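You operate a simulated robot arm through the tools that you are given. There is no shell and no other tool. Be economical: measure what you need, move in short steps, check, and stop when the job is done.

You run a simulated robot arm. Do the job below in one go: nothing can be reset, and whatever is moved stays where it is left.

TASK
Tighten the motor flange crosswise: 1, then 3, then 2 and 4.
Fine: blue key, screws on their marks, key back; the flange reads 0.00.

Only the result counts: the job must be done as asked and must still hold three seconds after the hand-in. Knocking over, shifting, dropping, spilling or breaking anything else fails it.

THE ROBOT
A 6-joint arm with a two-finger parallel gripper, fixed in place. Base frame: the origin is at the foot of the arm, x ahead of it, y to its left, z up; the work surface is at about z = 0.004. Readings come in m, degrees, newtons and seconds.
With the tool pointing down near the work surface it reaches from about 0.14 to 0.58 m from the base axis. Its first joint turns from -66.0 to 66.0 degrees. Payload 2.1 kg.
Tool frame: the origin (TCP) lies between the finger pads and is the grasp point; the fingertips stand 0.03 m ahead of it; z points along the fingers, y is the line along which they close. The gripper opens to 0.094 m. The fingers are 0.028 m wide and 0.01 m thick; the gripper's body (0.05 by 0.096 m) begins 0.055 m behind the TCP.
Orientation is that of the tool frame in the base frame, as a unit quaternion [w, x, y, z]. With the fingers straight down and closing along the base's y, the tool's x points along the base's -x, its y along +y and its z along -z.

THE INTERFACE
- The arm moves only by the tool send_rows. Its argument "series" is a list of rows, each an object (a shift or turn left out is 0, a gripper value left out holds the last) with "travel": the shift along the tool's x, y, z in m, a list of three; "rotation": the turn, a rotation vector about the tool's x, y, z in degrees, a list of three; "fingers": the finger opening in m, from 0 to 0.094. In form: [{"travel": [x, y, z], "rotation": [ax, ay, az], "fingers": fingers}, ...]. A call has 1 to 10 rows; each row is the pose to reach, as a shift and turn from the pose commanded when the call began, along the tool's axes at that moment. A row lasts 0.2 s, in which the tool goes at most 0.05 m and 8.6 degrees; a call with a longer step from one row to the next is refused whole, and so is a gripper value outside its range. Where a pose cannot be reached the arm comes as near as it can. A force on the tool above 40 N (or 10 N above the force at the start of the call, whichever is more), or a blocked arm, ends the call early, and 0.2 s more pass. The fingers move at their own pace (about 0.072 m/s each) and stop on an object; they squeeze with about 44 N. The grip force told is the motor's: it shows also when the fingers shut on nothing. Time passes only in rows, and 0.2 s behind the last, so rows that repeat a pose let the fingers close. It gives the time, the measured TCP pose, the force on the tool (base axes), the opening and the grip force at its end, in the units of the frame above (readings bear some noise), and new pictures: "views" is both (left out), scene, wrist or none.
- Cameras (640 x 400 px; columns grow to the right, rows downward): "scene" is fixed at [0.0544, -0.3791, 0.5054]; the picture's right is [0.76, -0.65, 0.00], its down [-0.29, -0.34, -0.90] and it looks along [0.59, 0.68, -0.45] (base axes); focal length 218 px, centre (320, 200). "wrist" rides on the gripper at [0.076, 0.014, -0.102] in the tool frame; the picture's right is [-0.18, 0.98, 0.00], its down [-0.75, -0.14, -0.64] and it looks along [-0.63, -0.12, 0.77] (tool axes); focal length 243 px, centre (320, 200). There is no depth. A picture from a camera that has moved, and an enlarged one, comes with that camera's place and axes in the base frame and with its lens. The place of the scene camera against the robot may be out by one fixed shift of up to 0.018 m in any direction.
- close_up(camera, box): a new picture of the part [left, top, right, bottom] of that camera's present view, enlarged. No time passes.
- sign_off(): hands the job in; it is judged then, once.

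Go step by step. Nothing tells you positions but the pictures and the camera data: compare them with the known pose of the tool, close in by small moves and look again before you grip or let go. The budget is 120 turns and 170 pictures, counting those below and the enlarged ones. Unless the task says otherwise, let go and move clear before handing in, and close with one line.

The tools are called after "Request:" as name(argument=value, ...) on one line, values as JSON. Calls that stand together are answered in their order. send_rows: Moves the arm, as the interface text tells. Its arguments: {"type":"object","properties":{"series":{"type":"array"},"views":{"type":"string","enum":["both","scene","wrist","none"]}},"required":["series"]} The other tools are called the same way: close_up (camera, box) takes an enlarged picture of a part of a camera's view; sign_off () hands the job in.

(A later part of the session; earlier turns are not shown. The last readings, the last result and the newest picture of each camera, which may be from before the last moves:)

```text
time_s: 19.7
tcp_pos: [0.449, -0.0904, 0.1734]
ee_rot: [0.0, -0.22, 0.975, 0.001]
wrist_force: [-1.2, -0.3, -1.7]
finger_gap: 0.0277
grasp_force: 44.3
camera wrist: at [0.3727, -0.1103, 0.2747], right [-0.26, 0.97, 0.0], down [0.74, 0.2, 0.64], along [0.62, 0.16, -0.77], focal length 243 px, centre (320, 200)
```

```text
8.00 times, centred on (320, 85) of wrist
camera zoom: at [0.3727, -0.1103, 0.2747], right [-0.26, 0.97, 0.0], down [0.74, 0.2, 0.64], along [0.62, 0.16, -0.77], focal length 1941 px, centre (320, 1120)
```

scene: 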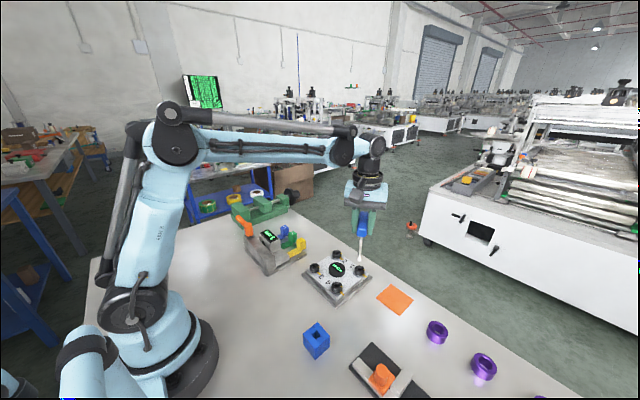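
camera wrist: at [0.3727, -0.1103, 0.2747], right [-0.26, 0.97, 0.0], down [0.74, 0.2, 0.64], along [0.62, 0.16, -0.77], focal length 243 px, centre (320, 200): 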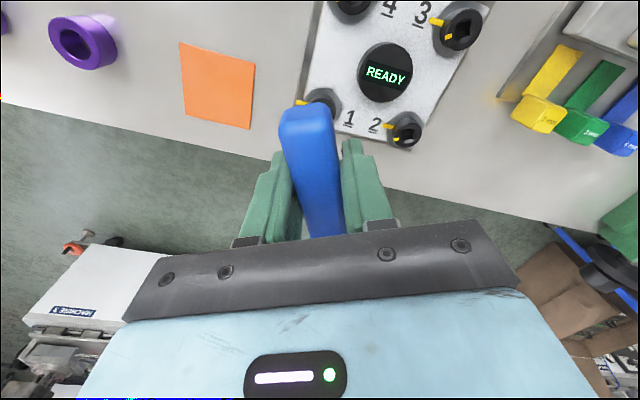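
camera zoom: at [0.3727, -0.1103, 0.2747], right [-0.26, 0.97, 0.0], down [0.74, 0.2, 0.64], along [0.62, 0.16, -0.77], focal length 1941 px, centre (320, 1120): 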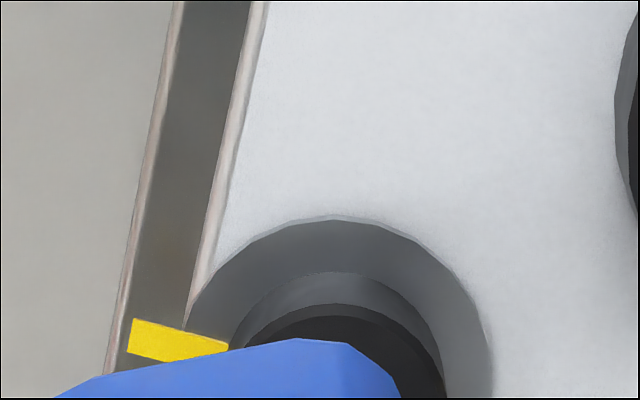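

The key hasn't slipped. It needs to move about 1 mm away from the camera and 0.4 mm right; then I'll descend to light contact without triggering a reset.

Request:
send_rows(series=[{"travel": [-0.001, -0.0004, 0.002]}, {"travel": [-0.001, -0.0004, 0.0045]}, {"travel": [-0.001, -0.0004, 0.0058]}, {"travel": [-0.001, -0.0004, 0.0058]}], views="none")

Request:
close_up(camera="scene", box=[355, 260, 365, 274])

```text
time_s: 20.7
tcp_pos: [0.4485, -0.091, 0.1672]
ee_rot: [-0.001, -0.221, 0.975, 0.001]
wrist_force: [-0.2, 0.3, -0.8]
finger_gap: 0.0276
grasp_force: 43.8
```

```text
16.00 times, centred on (360, 267) of scene
camera zoom: at [0.0544, -0.3791, 0.5054], right [0.76, -0.65, 0.0], down [-0.29, -0.34, -0.9], along [0.59, 0.68, -0.45], focal length 3492 px, centre (-320, -872)
```

zoom: 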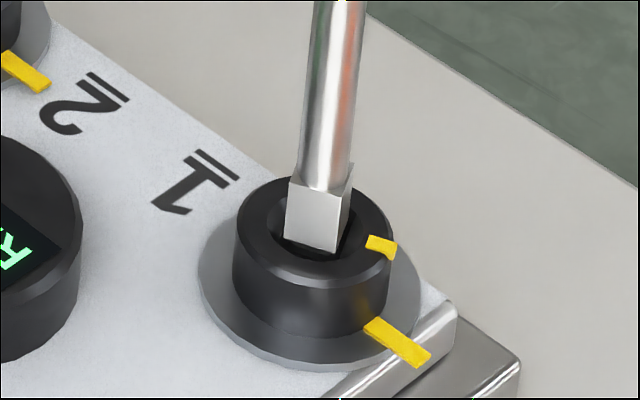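

There's no contact yet at this depth. I'll nudge 0.3 mm left and continue down in small steps.

Request:
send_rows(series=[{"travel": [0, 0.0003, 0.0005]}, {"travel": [0, 0.0003, 0.0009]}, {"travel": [0, 0.0003, 0.0012]}, {"travel": [0, 0.0003, 0.0012]}], views="none")

Request:
close_up(camera="scene", box=[355, 260, 365, 274])

```text
time_s: 21.7
tcp_pos: [0.4497, -0.0898, 0.1667]
ee_rot: [-0.001, -0.222, 0.975, -0.001]
wrist_force: [0.0, 0.3, 8.6]
finger_gap: 0.0275
grasp_force: 44.2
stopped in row 4: the force on the tool passed its limit (the readings are from after the stop); the commanded pose is now the measured one
```

```text
16.00 times, centred on (360, 267) of scene
camera zoom: at [0.0543, -0.3791, 0.5054], right [0.76, -0.65, 0.0], down [-0.29, -0.34, -0.9], along [0.59, 0.68, -0.45], focal length 3492 px, centre (-320, -872)
```

zoom: 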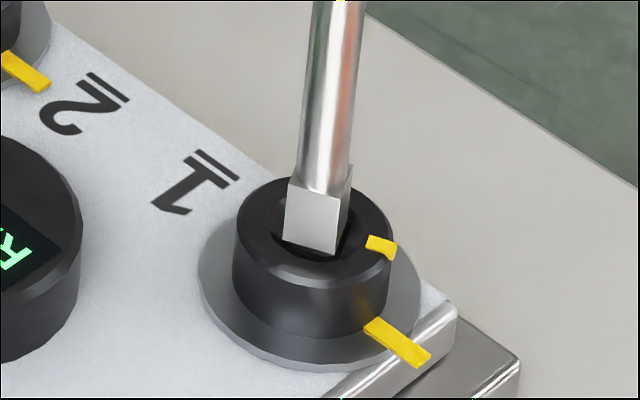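

I need a clean reference picture of the socket in this same zoom frame, so I'll lift 4 cm and look.

Request:
send_rows(series=[{"travel": [0, 0, -0.02]}, {"travel": [0, 0, -0.04]}, {"travel": [0, 0, -0.04]}], views="none")

Request:
close_up(camera="scene", box=[355, 260, 365, 274])

Request:
close_up(camera="scene", box=[355, 250, 365, 264])

```text
time_s: 22.5
tcp_pos: [0.4499, -0.0898, 0.207]
ee_rot: [-0.001, -0.22, 0.976, 0.001]
wrist_force: [0.4, 0.6, -0.7]
finger_gap: 0.0278
grasp_force: 44.4
```

```text
16.00 times, centred on (360, 267) of scene
camera zoom: at [0.0544, -0.3791, 0.5054], right [0.76, -0.65, 0.0], down [-0.29, -0.34, -0.9], along [0.59, 0.68, -0.45], focal length 3492 px, centre (-320, -872)
```

zoom: 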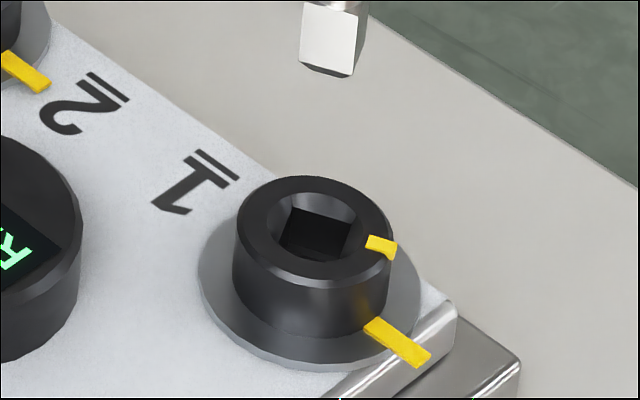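

```text
16.00 times, centred on (360, 257) of scene
camera zoom: at [0.0544, -0.3791, 0.5054], right [0.76, -0.65, 0.0], down [-0.29, -0.34, -0.9], along [0.59, 0.68, -0.45], focal length 3492 px, centre (-320, -712)
```

zoom: 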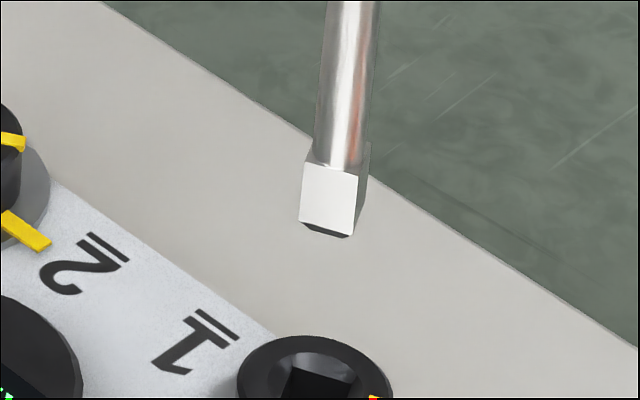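

The tip has a bevelled end, so I misjudged its lowest plane. The target is about 1.5 mm further from the camera. I'll shift and lower to just above the rim.

Request:
send_rows(series=[{"travel": [-0.0016, 0.0003, 0.012]}, {"travel": [-0.0016, 0.0003, 0.026]}, {"travel": [-0.0016, 0.0003, 0.037]}, {"travel": [-0.0016, 0.0003, 0.037]}], views="none")

Request:
close_up(camera="scene", box=[355, 260, 365, 274])

```text
time_s: 23.5
tcp_pos: [0.4512, -0.0904, 0.1693]
ee_rot: [0.0, -0.22, 0.976, 0.001]
wrist_force: [-0.2, -0.3, -0.8]
finger_gap: 0.0275
grasp_force: 43.6
```

```text
16.00 times, centred on (360, 267) of scene
camera zoom: at [0.0544, -0.3791, 0.5054], right [0.76, -0.65, 0.0], down [-0.29, -0.34, -0.9], along [0.59, 0.68, -0.45], focal length 3492 px, centre (-320, -872)
```

zoom: 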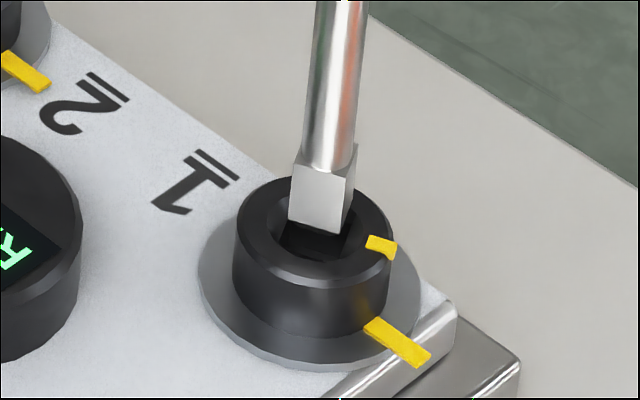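

It needs 1.1 mm left and 0.6 mm nearer; then I'll descend gently.

Request:
send_rows(series=[{"travel": [0.001, 0.0009, 0.001]}, {"travel": [0.001, 0.0009, 0.0025]}, {"travel": [0.001, 0.0009, 0.0035]}, {"travel": [0.001, 0.0009, 0.0045]}, {"travel": [0.001, 0.0009, 0.0055]}, {"travel": [0.001, 0.0009, 0.0065]}], views="none")

Request:
close_up(camera="scene", box=[355, 260, 365, 274])

```text
time_s: 24.9
tcp_pos: [0.4498, -0.088, 0.1621]
ee_rot: [0.0, -0.22, 0.975, 0.001]
wrist_force: [9.9, 4.9, 1.1]
finger_gap: 0.0277
grasp_force: 44.2
```

```text
16.00 times, centred on (360, 267) of scene
camera zoom: at [0.0544, -0.3791, 0.5054], right [0.76, -0.65, 0.0], down [-0.29, -0.34, -0.9], along [0.59, 0.68, -0.45], focal length 3492 px, centre (-320, -872)
```

zoom: 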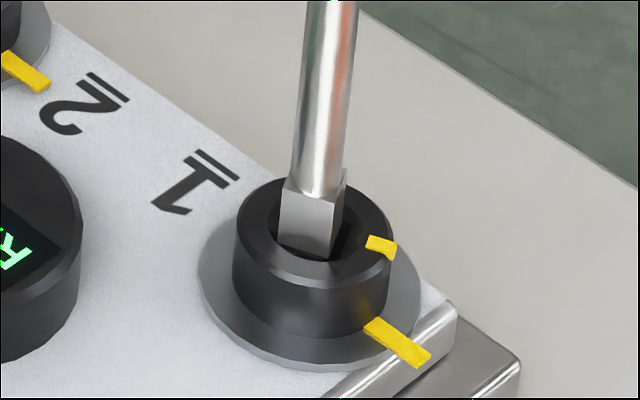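

It dropped in: z 0.162, with only a small side load. I'll relieve the load by moving slightly along the force and seat it deeper.

Request:
send_rows(series=[{"travel": [-0.0006, 0, 0.001]}, {"travel": [-0.0008, 0, 0.002]}, {"travel": [-0.0008, 0, 0.003]}, {"travel": [-0.0008, 0, 0.004]}], views="none")

Request:
close_up(camera="scene", box=[355, 260, 365, 274])

```text
time_s: 25.9
tcp_pos: [0.4494, -0.0895, 0.1583]
ee_rot: [-0.001, -0.22, 0.976, 0.001]
wrist_force: [5.9, 4.5, 1.2]
finger_gap: 0.0277
grasp_force: 43.3
```

```text
16.00 times, centred on (360, 267) of scene
camera zoom: at [0.0544, -0.3791, 0.5054], right [0.76, -0.65, 0.0], down [-0.29, -0.34, -0.9], along [0.59, 0.68, -0.45], focal length 3492 px, centre (-320, -872)
```

zoom: 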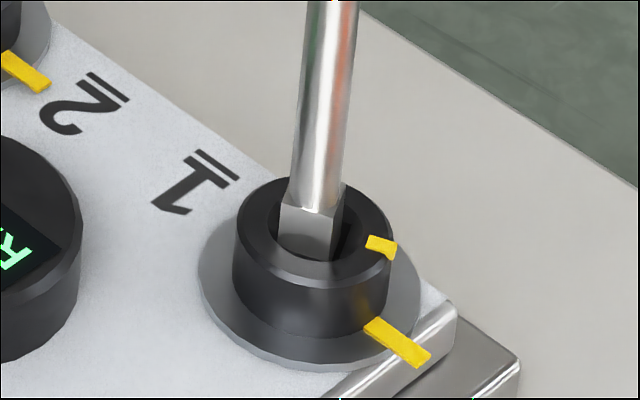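

The key is seated. The shaft is about 6.5 mm from the TCP along -x tool, so I'll rotate clockwise about the shaft, 20° first, and watch pointer against mark.

Request:
send_rows(series=[{"travel": [-0.0006, 0, 0.0005]}, {"travel": [-0.0006, 0.0005, 0.0005], "rotation": [0, 0, 4]}, {"travel": [-0.0007, 0.0009, 0.0005], "rotation": [0, 0, 8]}, {"travel": [-0.0007, 0.0014, 0.0005], "rotation": [0, 0, 12]}, {"travel": [-0.0009, 0.0018, 0.0005], "rotation": [0, 0, 16]}, {"travel": [-0.001, 0.0022, 0.0005], "rotation": [0, 0, 20]}, {"travel": [-0.001, 0.0022, 0.0005], "rotation": [0, 0, 20]}], views="none")

Request:
close_up(camera="scene", box=[355, 260, 365, 274])

```text
time_s: 27.5
tcp_pos: [0.4502, -0.0863, 0.1584]
ee_rot: [-0.002, -0.048, 0.999, 0.0]
wrist_force: [0.3, -2.5, -8.0]
finger_gap: 0.0278
grasp_force: 44.5
```

```text
16.00 times, centred on (360, 267) of scene
camera zoom: at [0.0544, -0.3791, 0.5054], right [0.76, -0.65, 0.0], down [-0.29, -0.34, -0.9], along [0.59, 0.68, -0.45], focal length 3492 px, centre (-320, -872)
```

zoom: 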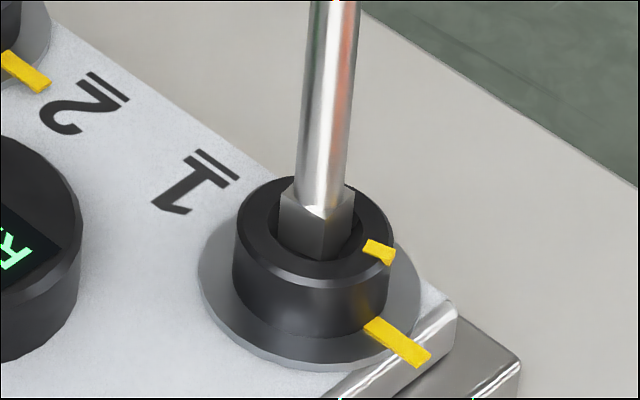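

The pointer moved about 8° and the slack is now taken up. The mark needs about 22° more, so I'll continue 16° and look.

Request:
send_rows(series=[{"travel": [0, 0.0005, 0], "rotation": [0, 0, 4]}, {"travel": [-0.0001, 0.0009, 0], "rotation": [0, 0, 8]}, {"travel": [-0.0001, 0.0014, 0], "rotation": [0, 0, 12]}, {"travel": [-0.0003, 0.0018, 0], "rotation": [0, 0, 16]}, {"travel": [-0.0003, 0.0018, 0], "rotation": [0, 0, 16]}], views="wrist")

Request:
close_up(camera="scene", box=[355, 260, 365, 274])

```text
time_s: 28.7
tcp_pos: [0.4487, -0.0844, 0.1583]
ee_rot: [-0.001, 0.093, 0.996, 0.0]
wrist_force: [2.1, -3.2, 8.7]
finger_gap: 0.0279
grasp_force: 44.3
camera wrist: at [0.3772, -0.056, 0.2609], right [0.36, 0.93, 0.0], down [0.72, -0.28, 0.64], along [0.6, -0.23, -0.77], focal length 243 px, centre (320, 200)
```

wrist: 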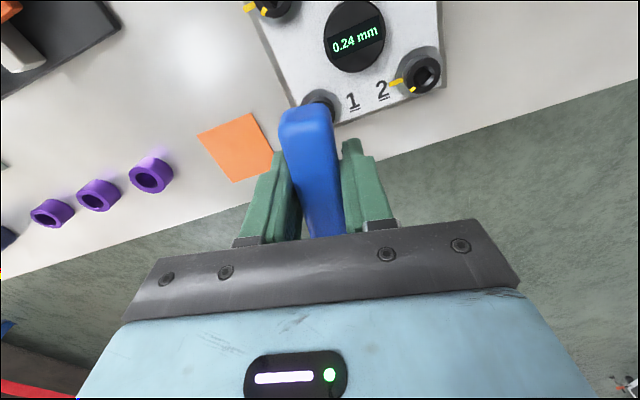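

```text
16.00 times, centred on (360, 267) of scene
camera zoom: at [0.0543, -0.3791, 0.5054], right [0.76, -0.65, 0.0], down [-0.29, -0.34, -0.9], along [0.59, 0.68, -0.45], focal length 3492 px, centre (-320, -872)
```

zoom: 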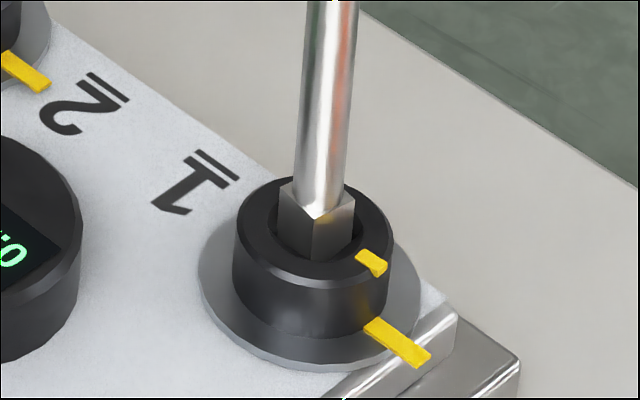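

The display is live at 0.24 mm. About 7° remain to the mark; I'll turn 5° more.

Request:
send_rows(series=[{"travel": [0, 0.0003, 0], "rotation": [0, 0, 2.5]}, {"travel": [0, 0.0006, 0], "rotation": [0, 0, 5]}, {"travel": [0, 0.0006, 0], "rotation": [0, 0, 5]}], views="none")

Request:
close_up(camera="scene", box=[357, 264, 367, 274])

Request:
close_up(camera="wrist", box=[300, 0, 420, 100])

```text
time_s: 29.5
tcp_pos: [0.4493, -0.0838, 0.1574]
ee_rot: [0.0, 0.136, 0.991, 0.001]
wrist_force: [5.7, -1.7, 11.1]
finger_gap: 0.0278
grasp_force: 43.8
```

```text
16.00 times, centred on (362, 269) of scene
camera zoom: at [0.0543, -0.3791, 0.5054], right [0.76, -0.65, 0.0], down [-0.29, -0.34, -0.9], along [0.59, 0.68, -0.45], focal length 3492 px, centre (-352, -904)
```

zoom: 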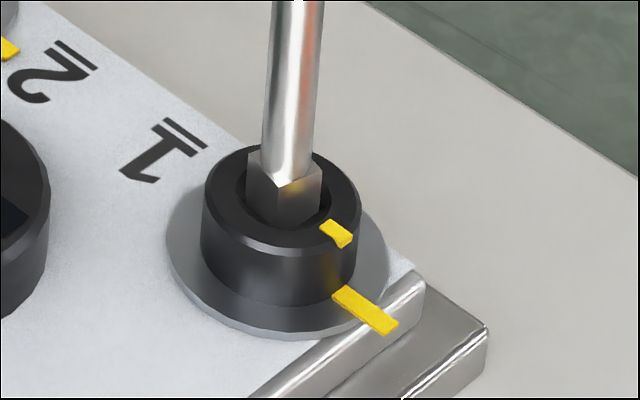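

```text
4.00 times, centred on (360, 50) of wrist
camera zoom: at [0.3798, -0.0494, 0.2606], right [0.44, 0.9, 0.0], down [0.69, -0.34, 0.64], along [0.58, -0.28, -0.77], focal length 970 px, centre (160, 800)
```

zoom: 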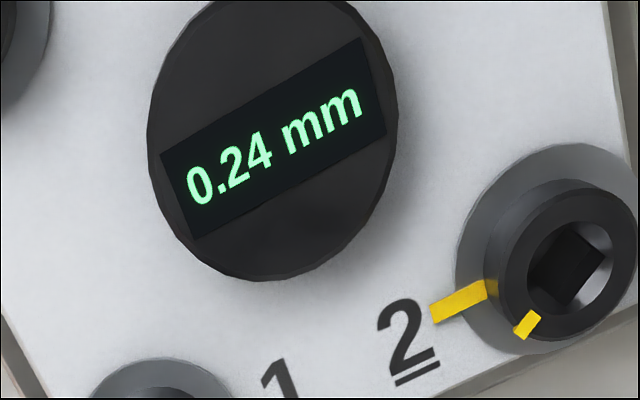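

The pointer is now about 4–5° short of the mark. I'll turn a further 4° and check.

Request:
send_rows(series=[{"travel": [0, 0.0002, 0], "rotation": [0, 0, 2]}, {"travel": [0, 0.0004, 0], "rotation": [0, 0, 4]}, {"travel": [0, 0.0004, 0], "rotation": [0, 0, 4]}], views="none")

Request:
close_up(camera="scene", box=[357, 264, 367, 274])

```text
time_s: 30.3
tcp_pos: [0.449, -0.0849, 0.1582]
ee_rot: [-0.001, 0.171, 0.985, 0.001]
wrist_force: [5.4, -0.6, 11.7]
finger_gap: 0.0277
grasp_force: 43.8
```

```text
16.00 times, centred on (362, 269) of scene
camera zoom: at [0.0543, -0.3791, 0.5054], right [0.76, -0.65, 0.0], down [-0.29, -0.34, -0.9], along [0.59, 0.68, -0.45], focal length 3492 px, centre (-352, -904)
```

zoom: 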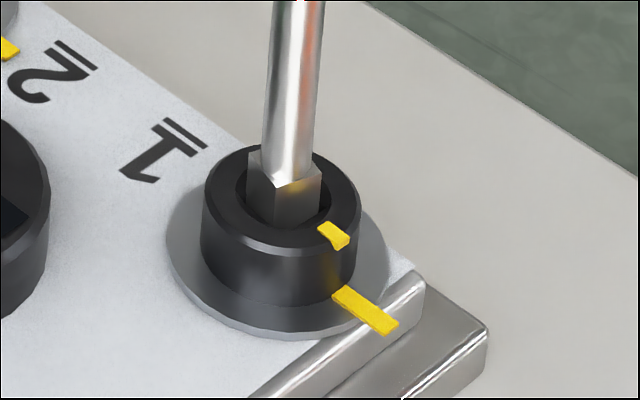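

The pointer now lies on the mark (about -91° for both). I'll relieve the torque by 4° and lift out straight.

Request:
send_rows(series=[{"travel": [0, -0.0002, 0], "rotation": [0, 0, -2]}, {"travel": [0, -0.0004, 0], "rotation": [0, 0, -4]}, {"travel": [0, -0.0004, -0.005], "rotation": [0, 0, -4]}, {"travel": [0, -0.0004, -0.015], "rotation": [0, 0, -4]}, {"travel": [0, -0.0004, -0.04], "rotation": [0, 0, -4]}, {"travel": [0, -0.0004, -0.06], "rotation": [0, 0, -4]}], views="wrist")

Request:
close_up(camera="scene", box=[357, 264, 367, 274])

```text
time_s: 31.7
tcp_pos: [0.449, -0.0839, 0.2181]
ee_rot: [-0.002, 0.134, 0.991, 0.0]
wrist_force: [-0.1, 0.2, -1.5]
finger_gap: 0.0277
grasp_force: 43.9
camera wrist: at [0.3792, -0.0496, 0.3209], right [0.44, 0.9, 0.0], down [0.69, -0.34, 0.64], along [0.57, -0.28, -0.77], focal length 243 px, centre (320, 200)
```

wrist: 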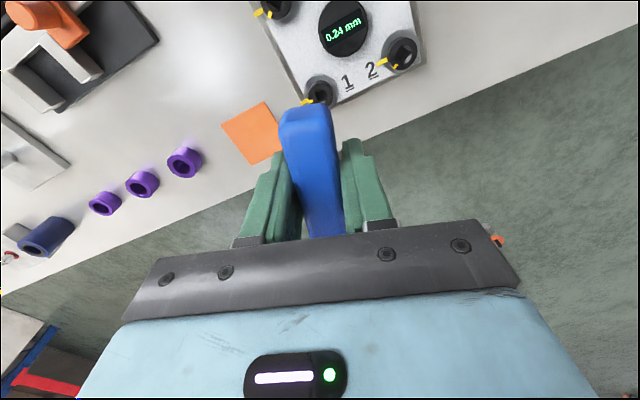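

```text
16.00 times, centred on (362, 269) of scene
camera zoom: at [0.0544, -0.3791, 0.5054], right [0.76, -0.65, 0.0], down [-0.29, -0.34, -0.9], along [0.59, 0.68, -0.45], focal length 3492 px, centre (-352, -904)
```

zoom: 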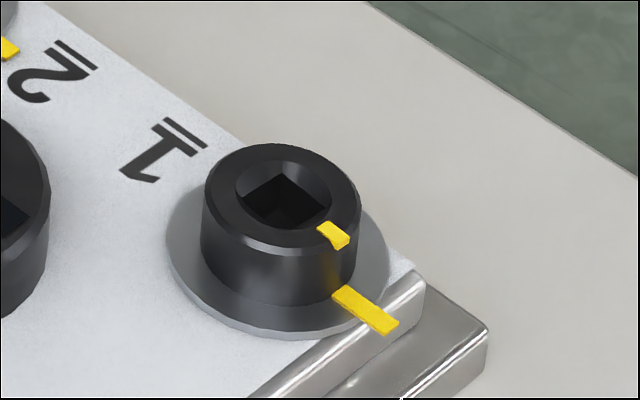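

Screw 1 stayed put. I'll verify it from the wrist camera.

Request:
close_up(camera="wrist", box=[295, 75, 335, 115])

Request:
close_up(camera="wrist", box=[380, 30, 420, 70])

```text
10.00 times, centred on (315, 95) of wrist
camera zoom: at [0.3792, -0.0496, 0.3209], right [0.44, 0.9, 0.0], down [0.69, -0.34, 0.64], along [0.57, -0.28, -0.77], focal length 2426 px, centre (370, 1250)
```

zoom: 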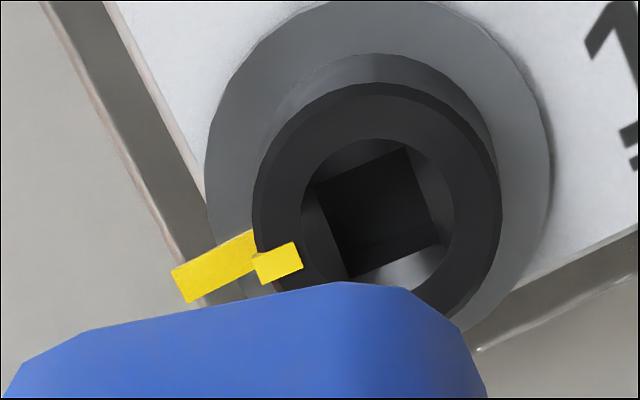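

```text
10.00 times, centred on (400, 50) of wrist
camera zoom: at [0.3792, -0.0496, 0.3209], right [0.44, 0.9, 0.0], down [0.69, -0.34, 0.64], along [0.57, -0.28, -0.77], focal length 2426 px, centre (-480, 1700)
```

zoom: 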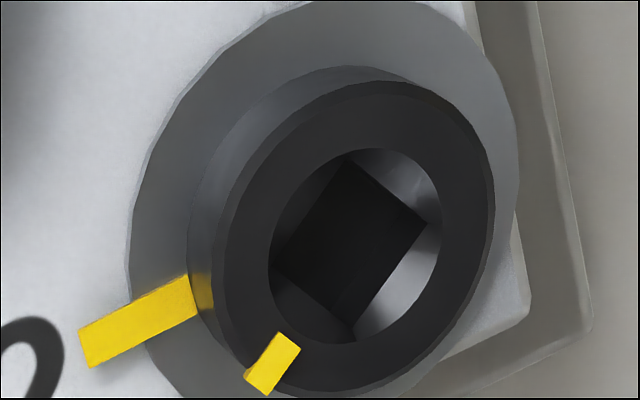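

Screw 1 is within about 1° of its mark. Next is screw 3 at (0.363, 0.006): I'll fly over with the handle back at about 27°.

Request:
send_rows(series=[{"travel": [0.0186, 0.0098, 0], "rotation": [0, 0, -7.1]}, {"travel": [0.0372, 0.0197, 0], "rotation": [0, 0, -14.2]}, {"travel": [0.0558, 0.0295, 0], "rotation": [0, 0, -21.3]}, {"travel": [0.0744, 0.0394, 0], "rotation": [0, 0, -28.4]}, {"travel": [0.093, 0.0492, 0], "rotation": [0, 0, -35.5]}, {"travel": [0.1115, 0.0591, 0.01], "rotation": [0, 0, -42.4]}, {"travel": [0.1115, 0.0591, 0.028], "rotation": [0, 0, -42.4]}, {"travel": [0.1115, 0.0591, 0.028], "rotation": [0, 0, -42.4]}], views="scene")

Request:
close_up(camera="scene", box=[300, 255, 330, 281])

```text
time_s: 33.5
tcp_pos: [0.3582, 0.0041, 0.1903]
ee_rot: [-0.001, -0.233, 0.972, 0.0]
wrist_force: [-0.5, 0.9, -0.3]
finger_gap: 0.0276
grasp_force: 44.2
```

scene: 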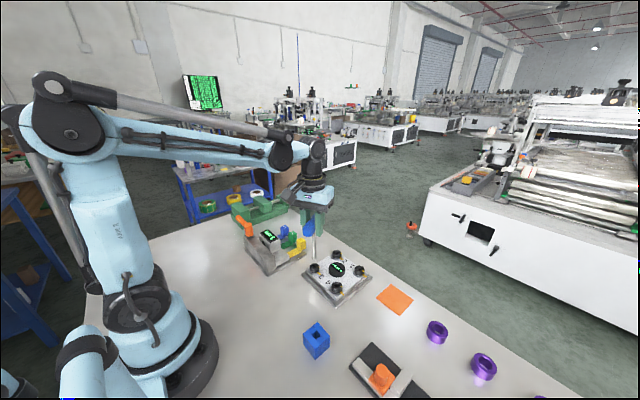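

```text
15.38 times, centred on (315, 268) of scene
camera zoom: at [0.0544, -0.3791, 0.5054], right [0.76, -0.65, 0.0], down [-0.29, -0.34, -0.9], along [0.59, 0.68, -0.45], focal length 3358 px, centre (397, -846)
```

zoom: 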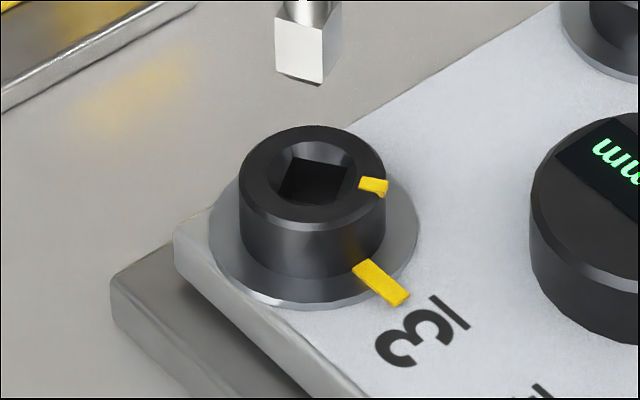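

The screw 3 socket is visible. The tip needs about (-2, -5) mm and 3° counter-clockwise; I'll shift and lower to a close hover.

Request:
send_rows(series=[{"travel": [0.0044, -0.004, 0.005], "rotation": [0, 0, -3]}, {"travel": [0.0044, -0.004, 0.017], "rotation": [0, 0, -3]}, {"travel": [0.0044, -0.004, 0.017], "rotation": [0, 0, -3]}], views="none")

Request:
close_up(camera="scene", box=[300, 255, 330, 281])

```text
time_s: 34.3
tcp_pos: [0.356, -0.0029, 0.1748]
ee_rot: [-0.001, -0.257, 0.966, 0.001]
wrist_force: [-0.1, 0.1, -1.8]
finger_gap: 0.0276
grasp_force: 43.3
```

```text
15.38 times, centred on (315, 268) of scene
camera zoom: at [0.0544, -0.3791, 0.5054], right [0.76, -0.65, 0.0], down [-0.29, -0.34, -0.9], along [0.59, 0.68, -0.45], focal length 3358 px, centre (397, -846)
```

zoom: 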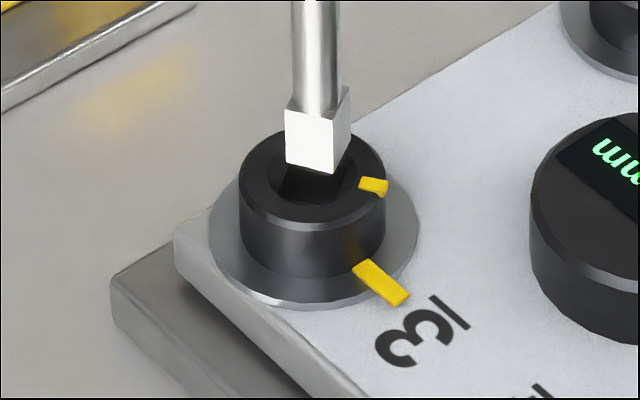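

That's aligned to within about 0.6 mm. Descending gently.

Request:
send_rows(series=[{"travel": [0, 0.0005, 0.003]}, {"travel": [0, 0.0005, 0.005]}, {"travel": [0, 0.0005, 0.006]}, {"travel": [0, 0.0005, 0.007]}, {"travel": [0, 0.0005, 0.008]}, {"travel": [0, 0.0005, 0.009]}, {"travel": [0, 0.0005, 0.0105]}, {"travel": [0, 0.0005, 0.012]}], views="none")

Request:
close_up(camera="scene", box=[300, 255, 330, 281])

```text
time_s: 35.8
tcp_pos: [0.356, -0.0015, 0.1656]
ee_rot: [0.0, -0.257, 0.967, 0.001]
wrist_force: [0.0, 1.6, 7.4]
finger_gap: 0.0278
grasp_force: 43.9
stopped in row 7: the force on the tool passed its limit (the readings are from after the stop); the commanded pose is now the measured one
```

```text
15.38 times, centred on (315, 268) of scene
camera zoom: at [0.0543, -0.3791, 0.5054], right [0.76, -0.65, 0.0], down [-0.29, -0.34, -0.9], along [0.59, 0.68, -0.45], focal length 3358 px, centre (397, -846)
```

zoom: 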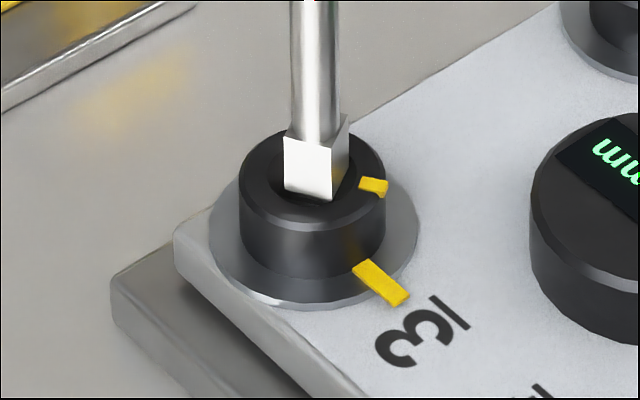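

It's in the chamfer but caught. As with screw 1, I'll lift 2 mm, shift 1 mm away from the camera and retry.

Request:
send_rows(series=[{"travel": [0, 0, -0.002]}, {"travel": [-0.0009, 0.0004, -0.002]}, {"travel": [-0.0009, 0.0004, 0]}, {"travel": [-0.0009, 0.0004, 0.001]}, {"travel": [-0.0009, 0.0004, 0.002]}, {"travel": [-0.0009, 0.0004, 0.003]}, {"travel": [-0.0009, 0.0004, 0.0045]}, {"travel": [-0.0009, 0.0004, 0.006]}], views="none")

Request:
close_up(camera="scene", box=[300, 255, 330, 281])

```text
time_s: 37.6
tcp_pos: [0.3571, -0.0005, 0.1597]
ee_rot: [0.0, -0.258, 0.966, 0.0]
wrist_force: [7.1, 7.8, 3.0]
finger_gap: 0.028
grasp_force: 43.8
```

```text
15.38 times, centred on (315, 268) of scene
camera zoom: at [0.0544, -0.3791, 0.5054], right [0.76, -0.65, 0.0], down [-0.29, -0.34, -0.9], along [0.59, 0.68, -0.45], focal length 3358 px, centre (397, -846)
```

zoom: 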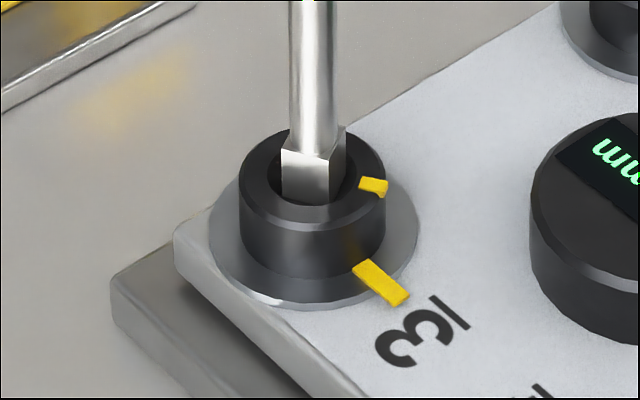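

Seated in screw 3. I'll relieve the side load, go slightly deeper, and turn 38° clockwise about the shaft.

Request:
send_rows(series=[{"travel": [-0.0012, 0.0004, 0.001]}, {"travel": [-0.0013, 0.0004, 0.0015]}, {"travel": [-0.0014, 0.0013, 0.0015], "rotation": [0, 0, 8]}, {"travel": [-0.0015, 0.0022, 0.0015], "rotation": [0, 0, 16]}, {"travel": [-0.0019, 0.003, 0.0015], "rotation": [0, 0, 24]}, {"travel": [-0.0023, 0.0038, 0.0015], "rotation": [0, 0, 32]}, {"travel": [-0.0027, 0.0044, 0.0015], "rotation": [0, 0, 38]}, {"travel": [-0.0027, 0.0044, 0.0015], "rotation": [0, 0, 38]}], views="none")

Request:
close_up(camera="scene", box=[300, 255, 330, 281])

```text
time_s: 39.4
tcp_pos: [0.3552, 0.0036, 0.157]
ee_rot: [-0.003, 0.071, 0.997, 0.0]
wrist_force: [-11.1, 4.5, 7.7]
finger_gap: 0.0279
grasp_force: 44.1
```

```text
15.38 times, centred on (315, 268) of scene
camera zoom: at [0.0543, -0.3791, 0.5054], right [0.76, -0.65, 0.0], down [-0.29, -0.34, -0.9], along [0.59, 0.68, -0.45], focal length 3358 px, centre (397, -846)
```

zoom: 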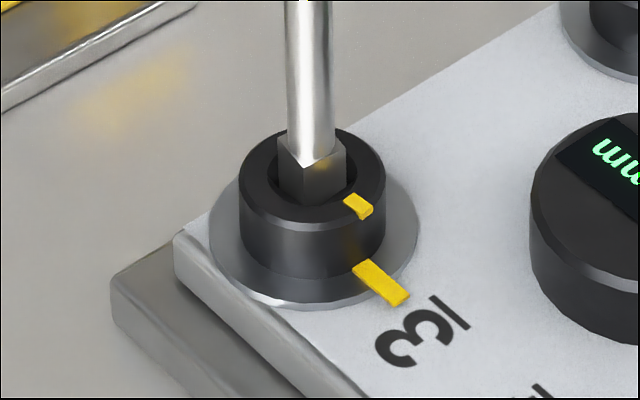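

The pointer is about 7° short of the mark. Turning 6.5° more.

Request:
send_rows(series=[{"travel": [-0.0001, 0.0003, 0], "rotation": [0, 0, 3]}, {"travel": [-0.0001, 0.0007, 0], "rotation": [0, 0, 6.5]}, {"travel": [-0.0001, 0.0007, 0], "rotation": [0, 0, 6.5]}], views="wrist")

Request:
close_up(camera="scene", box=[300, 255, 330, 281])

```text
time_s: 40.2
tcp_pos: [0.3556, 0.0043, 0.1582]
ee_rot: [-0.002, 0.128, 0.992, -0.001]
wrist_force: [-7.2, 4.6, -5.2]
finger_gap: 0.0278
grasp_force: 44.4
camera wrist: at [0.2861, 0.0379, 0.2606], right [0.43, 0.9, 0.0], down [0.7, -0.33, 0.64], along [0.58, -0.27, -0.77], focal length 243 px, centre (320, 200)
```

wrist: 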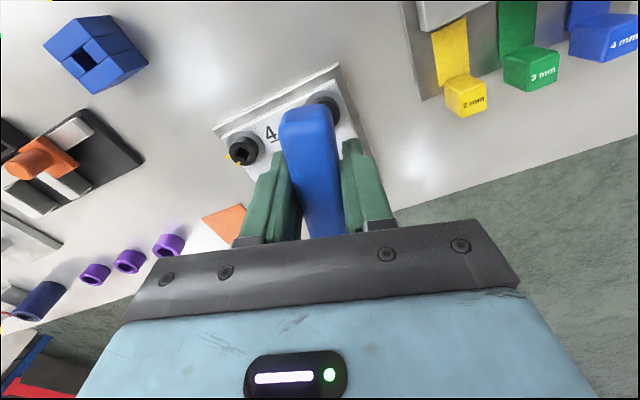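

```text
15.38 times, centred on (315, 268) of scene
camera zoom: at [0.0544, -0.3791, 0.5054], right [0.76, -0.65, 0.0], down [-0.29, -0.34, -0.9], along [0.59, 0.68, -0.45], focal length 3358 px, centre (397, -846)
```

zoom: 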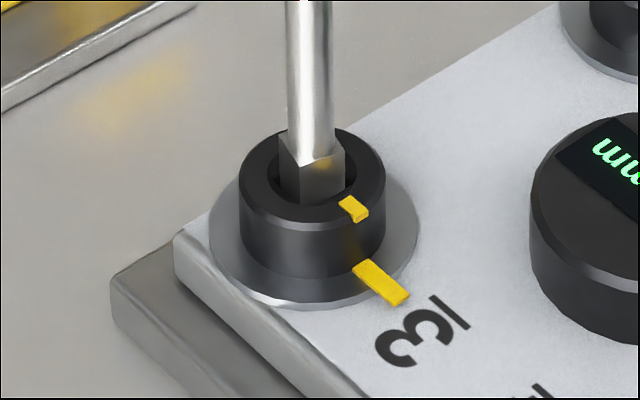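

About 3° short by the radial measure. Turn 3° more, then check.

Request:
send_rows(series=[{"travel": [0, 0.0003, 0], "rotation": [0, 0, 3]}, {"travel": [0, 0.0003, 0], "rotation": [0, 0, 3]}], views="none")

Request:
close_up(camera="scene", box=[306, 262, 326, 278])

```text
time_s: 40.8
tcp_pos: [0.3568, 0.005, 0.1582]
ee_rot: [-0.001, 0.154, 0.988, 0.001]
wrist_force: [-6.7, 5.9, -16.5]
finger_gap: 0.0279
grasp_force: 44.3
```

```text
16.00 times, centred on (316, 270) of scene
camera zoom: at [0.0544, -0.3791, 0.5054], right [0.76, -0.65, 0.0], down [-0.29, -0.34, -0.9], along [0.59, 0.68, -0.45], focal length 3492 px, centre (384, -920)
```

zoom: 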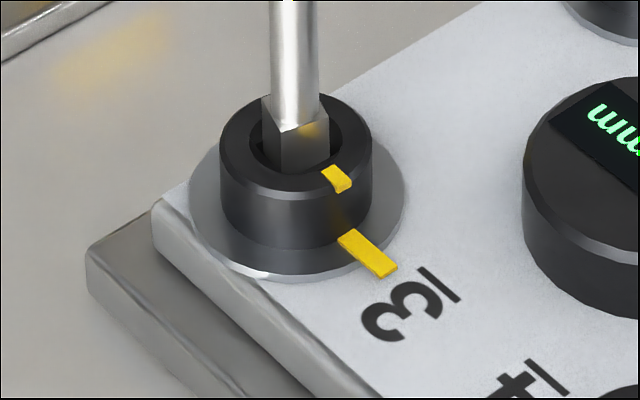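

The pointer (-90.7°) now matches the mark (-89.7°). I'll relieve 4°, lift, and verify with the wrist camera.

Request:
send_rows(series=[{"travel": [0, -0.0002, 0], "rotation": [0, 0, -2]}, {"travel": [0, -0.0004, 0], "rotation": [0, 0, -4]}, {"travel": [0, -0.0004, -0.005], "rotation": [0, 0, -4]}, {"travel": [0, -0.0004, -0.015], "rotation": [0, 0, -4]}, {"travel": [0, -0.0004, -0.04], "rotation": [0, 0, -4]}, {"travel": [0, -0.0004, -0.06], "rotation": [0, 0, -4]}], views="none")

Request:
close_up(camera="wrist", box=[295, 75, 335, 115])

Request:
close_up(camera="scene", box=[290, 240, 390, 300])

```text
time_s: 42.2
tcp_pos: [0.3562, 0.0051, 0.2177]
ee_rot: [-0.001, 0.119, 0.993, 0.001]
wrist_force: [0.2, 0.0, -2.0]
finger_gap: 0.0277
grasp_force: 44.3
```

```text
10.00 times, centred on (315, 95) of wrist
camera zoom: at [0.2861, 0.0371, 0.3207], right [0.41, 0.91, 0.0], down [0.7, -0.32, 0.64], along [0.58, -0.26, -0.77], focal length 2426 px, centre (370, 1250)
```

zoom: 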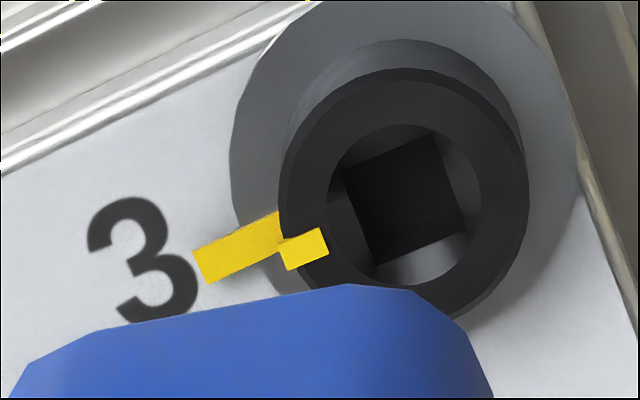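

```text
6.40 times, centred on (340, 270) of scene
camera zoom: at [0.0544, -0.3791, 0.5054], right [0.76, -0.65, 0.0], down [-0.29, -0.34, -0.9], along [0.59, 0.68, -0.45], focal length 1397 px, centre (192, -248)
```

zoom: 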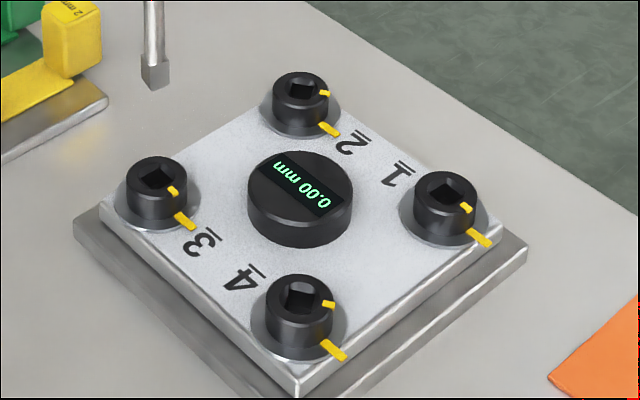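

The display now reads 0.00 mm and screw 3 is on its mark. Next is screw 2, expected at about (0.4555, 0.004).

Request:
send_rows(series=[{"travel": [-0.0154, 0.0029, 0], "rotation": [0, 0, -7.3]}, {"travel": [-0.0307, 0.0059, 0], "rotation": [0, 0, -14.6]}, {"travel": [-0.0461, 0.0088, 0], "rotation": [0, 0, -21.9]}, {"travel": [-0.0615, 0.0117, 0], "rotation": [0, 0, -29.2]}, {"travel": [-0.0768, 0.0147, 0], "rotation": [0, 0, -36.5]}, {"travel": [-0.0922, 0.0176, 0], "rotation": [0, 0, -43.7]}, {"travel": [-0.0922, 0.0176, 0.02], "rotation": [0, 0, -43.7]}, {"travel": [-0.0922, 0.0176, 0.042], "rotation": [0, 0, -43.7]}, {"travel": [-0.0922, 0.0176, 0.042], "rotation": [0, 0, -43.7]}], views="none")

Request:
close_up(camera="scene", box=[327, 246, 347, 262])

```text
time_s: 44.2
tcp_pos: [0.4506, 0.0005, 0.1765]
ee_rot: [-0.001, -0.26, 0.966, 0.0]
wrist_force: [-0.6, 0.9, -0.3]
finger_gap: 0.0275
grasp_force: 43.8
```

```text
16.00 times, centred on (337, 254) of scene
camera zoom: at [0.0544, -0.3791, 0.5054], right [0.76, -0.65, 0.0], down [-0.29, -0.34, -0.9], along [0.59, 0.68, -0.45], focal length 3492 px, centre (48, -664)
```

zoom: 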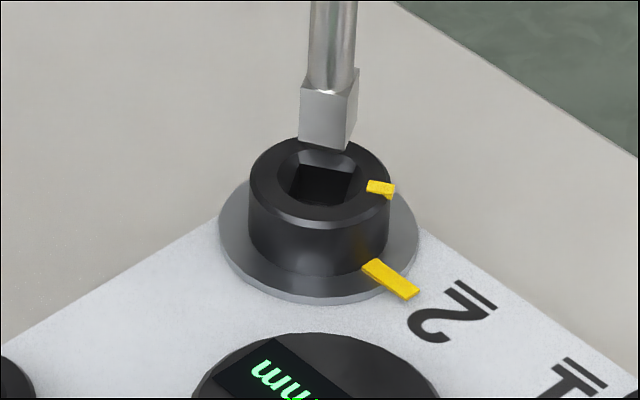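

The socket and tip are close. I'll shift about 2 mm toward the camera, turn 2° counter-clockwise, lower 5 mm and recheck.

Request:
send_rows(series=[{"travel": [0.0021, -0.0002, 0.002], "rotation": [0, 0, -2]}, {"travel": [0.0021, -0.0002, 0.005], "rotation": [0, 0, -2]}, {"travel": [0.0021, -0.0002, 0.005], "rotation": [0, 0, -2]}], views="none")

Request:
close_up(camera="scene", box=[327, 246, 347, 262])

```text
time_s: 45.0
tcp_pos: [0.4487, -0.0016, 0.1715]
ee_rot: [-0.001, -0.275, 0.961, 0.001]
wrist_force: [0.0, 0.0, -1.2]
finger_gap: 0.0279
grasp_force: 44.0
```

```text
16.00 times, centred on (337, 254) of scene
camera zoom: at [0.0544, -0.3791, 0.5054], right [0.76, -0.65, 0.0], down [-0.29, -0.34, -0.9], along [0.59, 0.68, -0.45], focal length 3492 px, centre (48, -664)
```

zoom: 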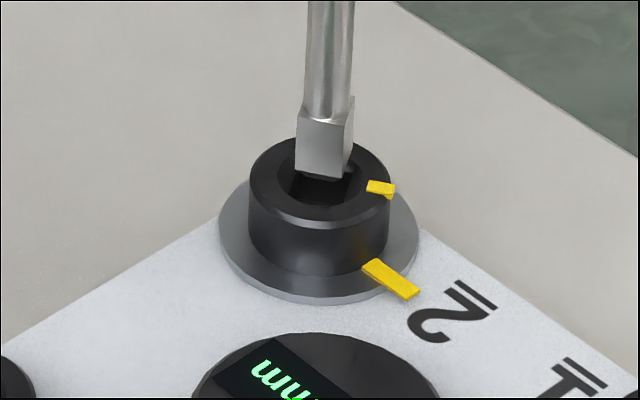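

Looks aligned. I'll nudge 0.4 mm left and descend.

Request:
send_rows(series=[{"travel": [0, 0.0004, 0.002]}, {"travel": [0, 0.0004, 0.0035]}, {"travel": [0, 0.0004, 0.0045]}, {"travel": [0, 0.0004, 0.0055]}, {"travel": [0, 0.0004, 0.0065]}, {"travel": [0, 0.0004, 0.008]}, {"travel": [0, 0.0004, 0.0095]}, {"travel": [0, 0.0004, 0.011]}], views="none")

Request:
close_up(camera="scene", box=[327, 246, 347, 262])

```text
time_s: 46.3
tcp_pos: [0.4492, -0.0008, 0.1655]
ee_rot: [-0.001, -0.276, 0.961, 0.0]
wrist_force: [0.1, 0.6, 7.1]
finger_gap: 0.0278
grasp_force: 43.8
stopped in row 6: the force on the tool passed its limit (the readings are from after the stop); the commanded pose is now the measured one
```

```text
16.00 times, centred on (337, 254) of scene
camera zoom: at [0.0543, -0.3791, 0.5054], right [0.76, -0.65, 0.0], down [-0.29, -0.34, -0.9], along [0.59, 0.68, -0.45], focal length 3492 px, centre (48, -664)
```

zoom: 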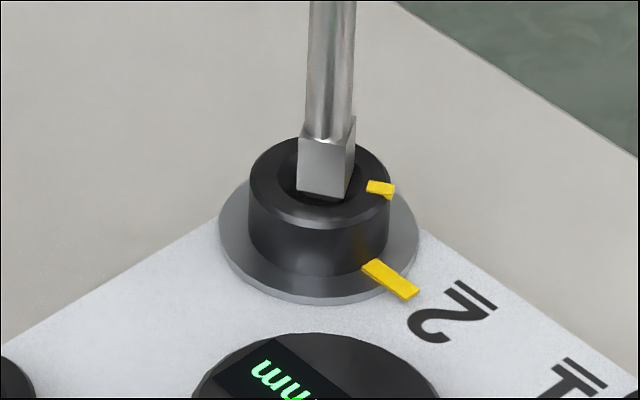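

Caught on the chamfer, about 0.7 mm too far right. Lift, shift left, retry.

Request:
send_rows(series=[{"travel": [0, 0, -0.002]}, {"travel": [0.0002, 0.0007, -0.002]}, {"travel": [0.0002, 0.0007, 0]}, {"travel": [0.0002, 0.0007, 0.001]}, {"travel": [0.0002, 0.0007, 0.002]}, {"travel": [0.0002, 0.0007, 0.003]}, {"travel": [0.0002, 0.0007, 0.0045]}, {"travel": [0.0002, 0.0007, 0.006]}], views="none")

Request:
close_up(camera="scene", box=[327, 246, 347, 262])

```text
time_s: 47.5
tcp_pos: [0.4484, -0.001, 0.165]
ee_rot: [-0.001, -0.276, 0.961, 0.0]
wrist_force: [-0.2, 0.2, 8.1]
finger_gap: 0.0278
grasp_force: 44.0
stopped in row 5: the force on the tool passed its limit (the readings are from after the stop); the commanded pose is now the measured one
```

```text
16.00 times, centred on (337, 254) of scene
camera zoom: at [0.0543, -0.3791, 0.5054], right [0.76, -0.65, 0.0], down [-0.29, -0.34, -0.9], along [0.59, 0.68, -0.45], focal length 3492 px, centre (48, -664)
```

zoom: 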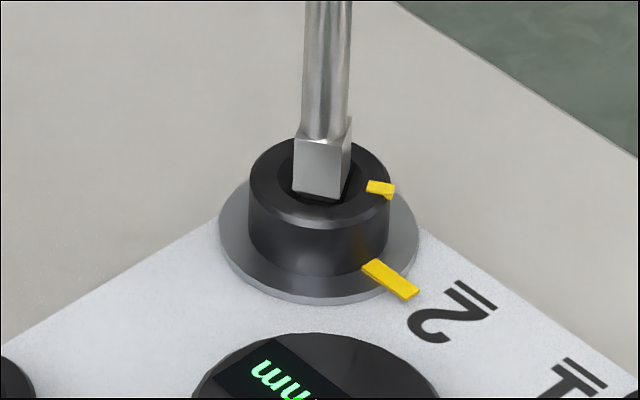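

Still caught. I'll apply the 1 mm shift away from the camera that worked on screw 3.

Request:
send_rows(series=[{"travel": [0, 0, -0.002]}, {"travel": [-0.001, 0.0002, -0.002]}, {"travel": [-0.001, 0.0002, 0]}, {"travel": [-0.001, 0.0002, 0.001]}, {"travel": [-0.001, 0.0002, 0.002]}, {"travel": [-0.001, 0.0002, 0.003]}, {"travel": [-0.001, 0.0002, 0.0045]}, {"travel": [-0.001, 0.0002, 0.006]}], views="none")

Request:
close_up(camera="scene", box=[327, 246, 347, 262])

```text
time_s: 48.7
tcp_pos: [0.4483, -0.0005, 0.1659]
ee_rot: [-0.001, -0.276, 0.961, 0.0]
wrist_force: [0.9, 0.0, 8.0]
finger_gap: 0.0276
grasp_force: 44.5
stopped in row 5: the force on the tool passed its limit (the readings are from after the stop); the commanded pose is now the measured one
```

```text
16.00 times, centred on (337, 254) of scene
camera zoom: at [0.0543, -0.3791, 0.5054], right [0.76, -0.65, 0.0], down [-0.29, -0.34, -0.9], along [0.59, 0.68, -0.45], focal length 3492 px, centre (48, -664)
```

zoom: 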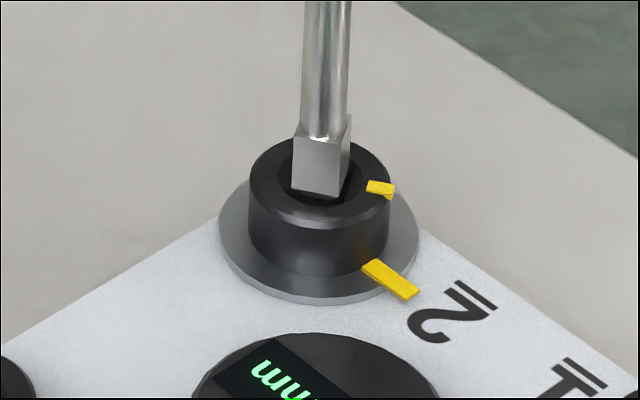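

Progress: the shaft is still about 0.5 mm right. I'll shift left 0.5 mm and away 0.6 mm and retry.

Request:
send_rows(series=[{"travel": [0, 0, -0.002]}, {"travel": [-0.0004, 0.0006, -0.002]}, {"travel": [-0.0004, 0.0006, 0]}, {"travel": [-0.0004, 0.0006, 0.001]}, {"travel": [-0.0004, 0.0006, 0.002]}, {"travel": [-0.0004, 0.0006, 0.003]}, {"travel": [-0.0004, 0.0006, 0.0045]}, {"travel": [-0.0004, 0.0006, 0.006]}], views="none")

Request:
close_up(camera="scene", box=[327, 246, 347, 262])

```text
time_s: 49.9
tcp_pos: [0.449, 0.001, 0.1658]
ee_rot: [-0.002, -0.276, 0.961, 0.0]
wrist_force: [0.2, 1.4, 7.3]
finger_gap: 0.0277
grasp_force: 43.5
stopped in row 5: the force on the tool passed its limit (the readings are from after the stop); the commanded pose is now the measured one
```

```text
16.00 times, centred on (337, 254) of scene
camera zoom: at [0.0543, -0.3791, 0.5054], right [0.76, -0.65, 0.0], down [-0.29, -0.34, -0.9], along [0.59, 0.68, -0.45], focal length 3492 px, centre (48, -664)
```

zoom: 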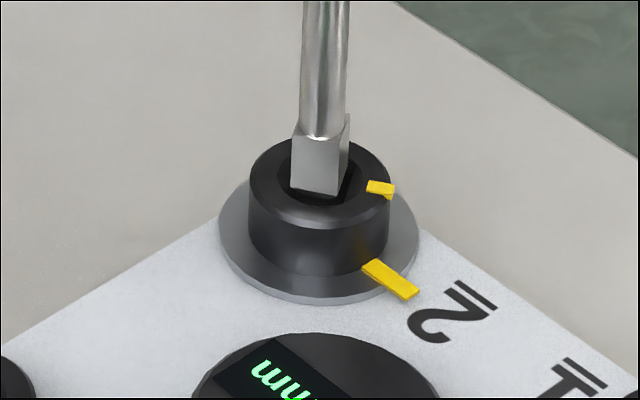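

Lateral alignment is good now. I'll wiggle the angle under very light pressure.

Request:
send_rows(series=[{"rotation": [0, 0, 2], "travel": [0, 0, 0.0002]}, {"rotation": [0, 0, 4], "travel": [0, 0.0002, 0.0003]}, {"rotation": [0, 0, 2], "travel": [0, 0, 0.0003]}, {"rotation": [0, 0, 0], "travel": [0, 0, 0.0004]}, {"rotation": [0, 0, -2], "travel": [0, -0.0002, 0.0004]}, {"rotation": [0, 0, -4], "travel": [0, -0.0004, 0.0005]}, {"rotation": [0, 0, -6], "travel": [0, -0.0006, 0.0005]}], views="none")

Request:
close_up(camera="scene", box=[327, 246, 347, 262])

```text
time_s: 51.5
tcp_pos: [0.4489, 0.0006, 0.1657]
ee_rot: [-0.001, -0.326, 0.945, 0.001]
wrist_force: [1.2, -0.7, 40.0]
finger_gap: 0.028
grasp_force: 43.6
```

```text
16.00 times, centred on (337, 254) of scene
camera zoom: at [0.0542, -0.3791, 0.5054], right [0.76, -0.65, 0.0], down [-0.29, -0.34, -0.9], along [0.59, 0.68, -0.45], focal length 3492 px, centre (48, -664)
```

zoom: 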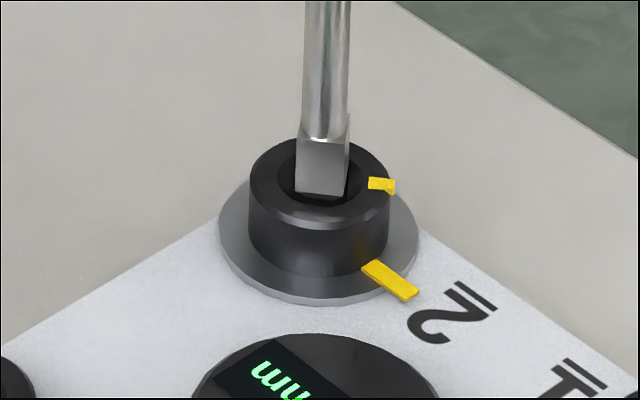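

I pressed 40 N and the screw was dragged back slightly by friction, which does no harm. I'll lift 2 mm, go 1.2 mm further away, and retry at about 35°.

Request:
send_rows(series=[{"travel": [0, 0, -0.0025]}, {"travel": [-0.0012, 0.0004, -0.0025], "rotation": [0, 0, 3]}, {"travel": [-0.0012, 0.0004, -0.001], "rotation": [0, 0, 3]}, {"travel": [-0.0012, 0.0004, 0], "rotation": [0, 0, 3]}, {"travel": [-0.0012, 0.0004, 0.001], "rotation": [0, 0, 3]}, {"travel": [-0.0012, 0.0004, 0.002], "rotation": [0, 0, 3]}, {"travel": [-0.0012, 0.0004, 0.0035], "rotation": [0, 0, 3]}, {"travel": [-0.0012, 0.0004, 0.005], "rotation": [0, 0, 3]}], views="none")

Request:
close_up(camera="scene", box=[327, 246, 347, 262])

```text
time_s: 53.2
tcp_pos: [0.4499, 0.0004, 0.1594]
ee_rot: [-0.001, -0.301, 0.954, 0.001]
wrist_force: [7.7, 4.5, 2.4]
finger_gap: 0.0278
grasp_force: 43.3
```

```text
16.00 times, centred on (337, 254) of scene
camera zoom: at [0.0544, -0.3791, 0.5054], right [0.76, -0.65, 0.0], down [-0.29, -0.34, -0.9], along [0.59, 0.68, -0.45], focal length 3492 px, centre (48, -664)
```

zoom: 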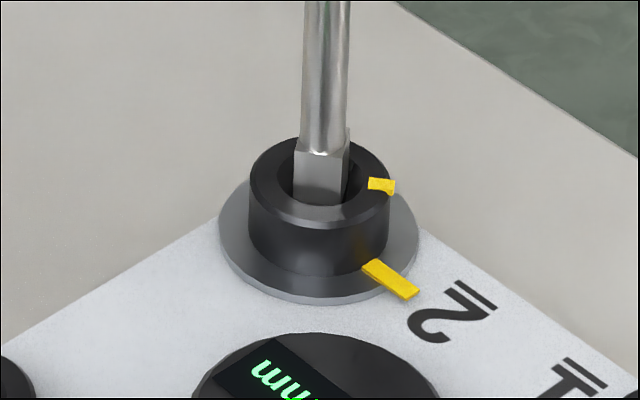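

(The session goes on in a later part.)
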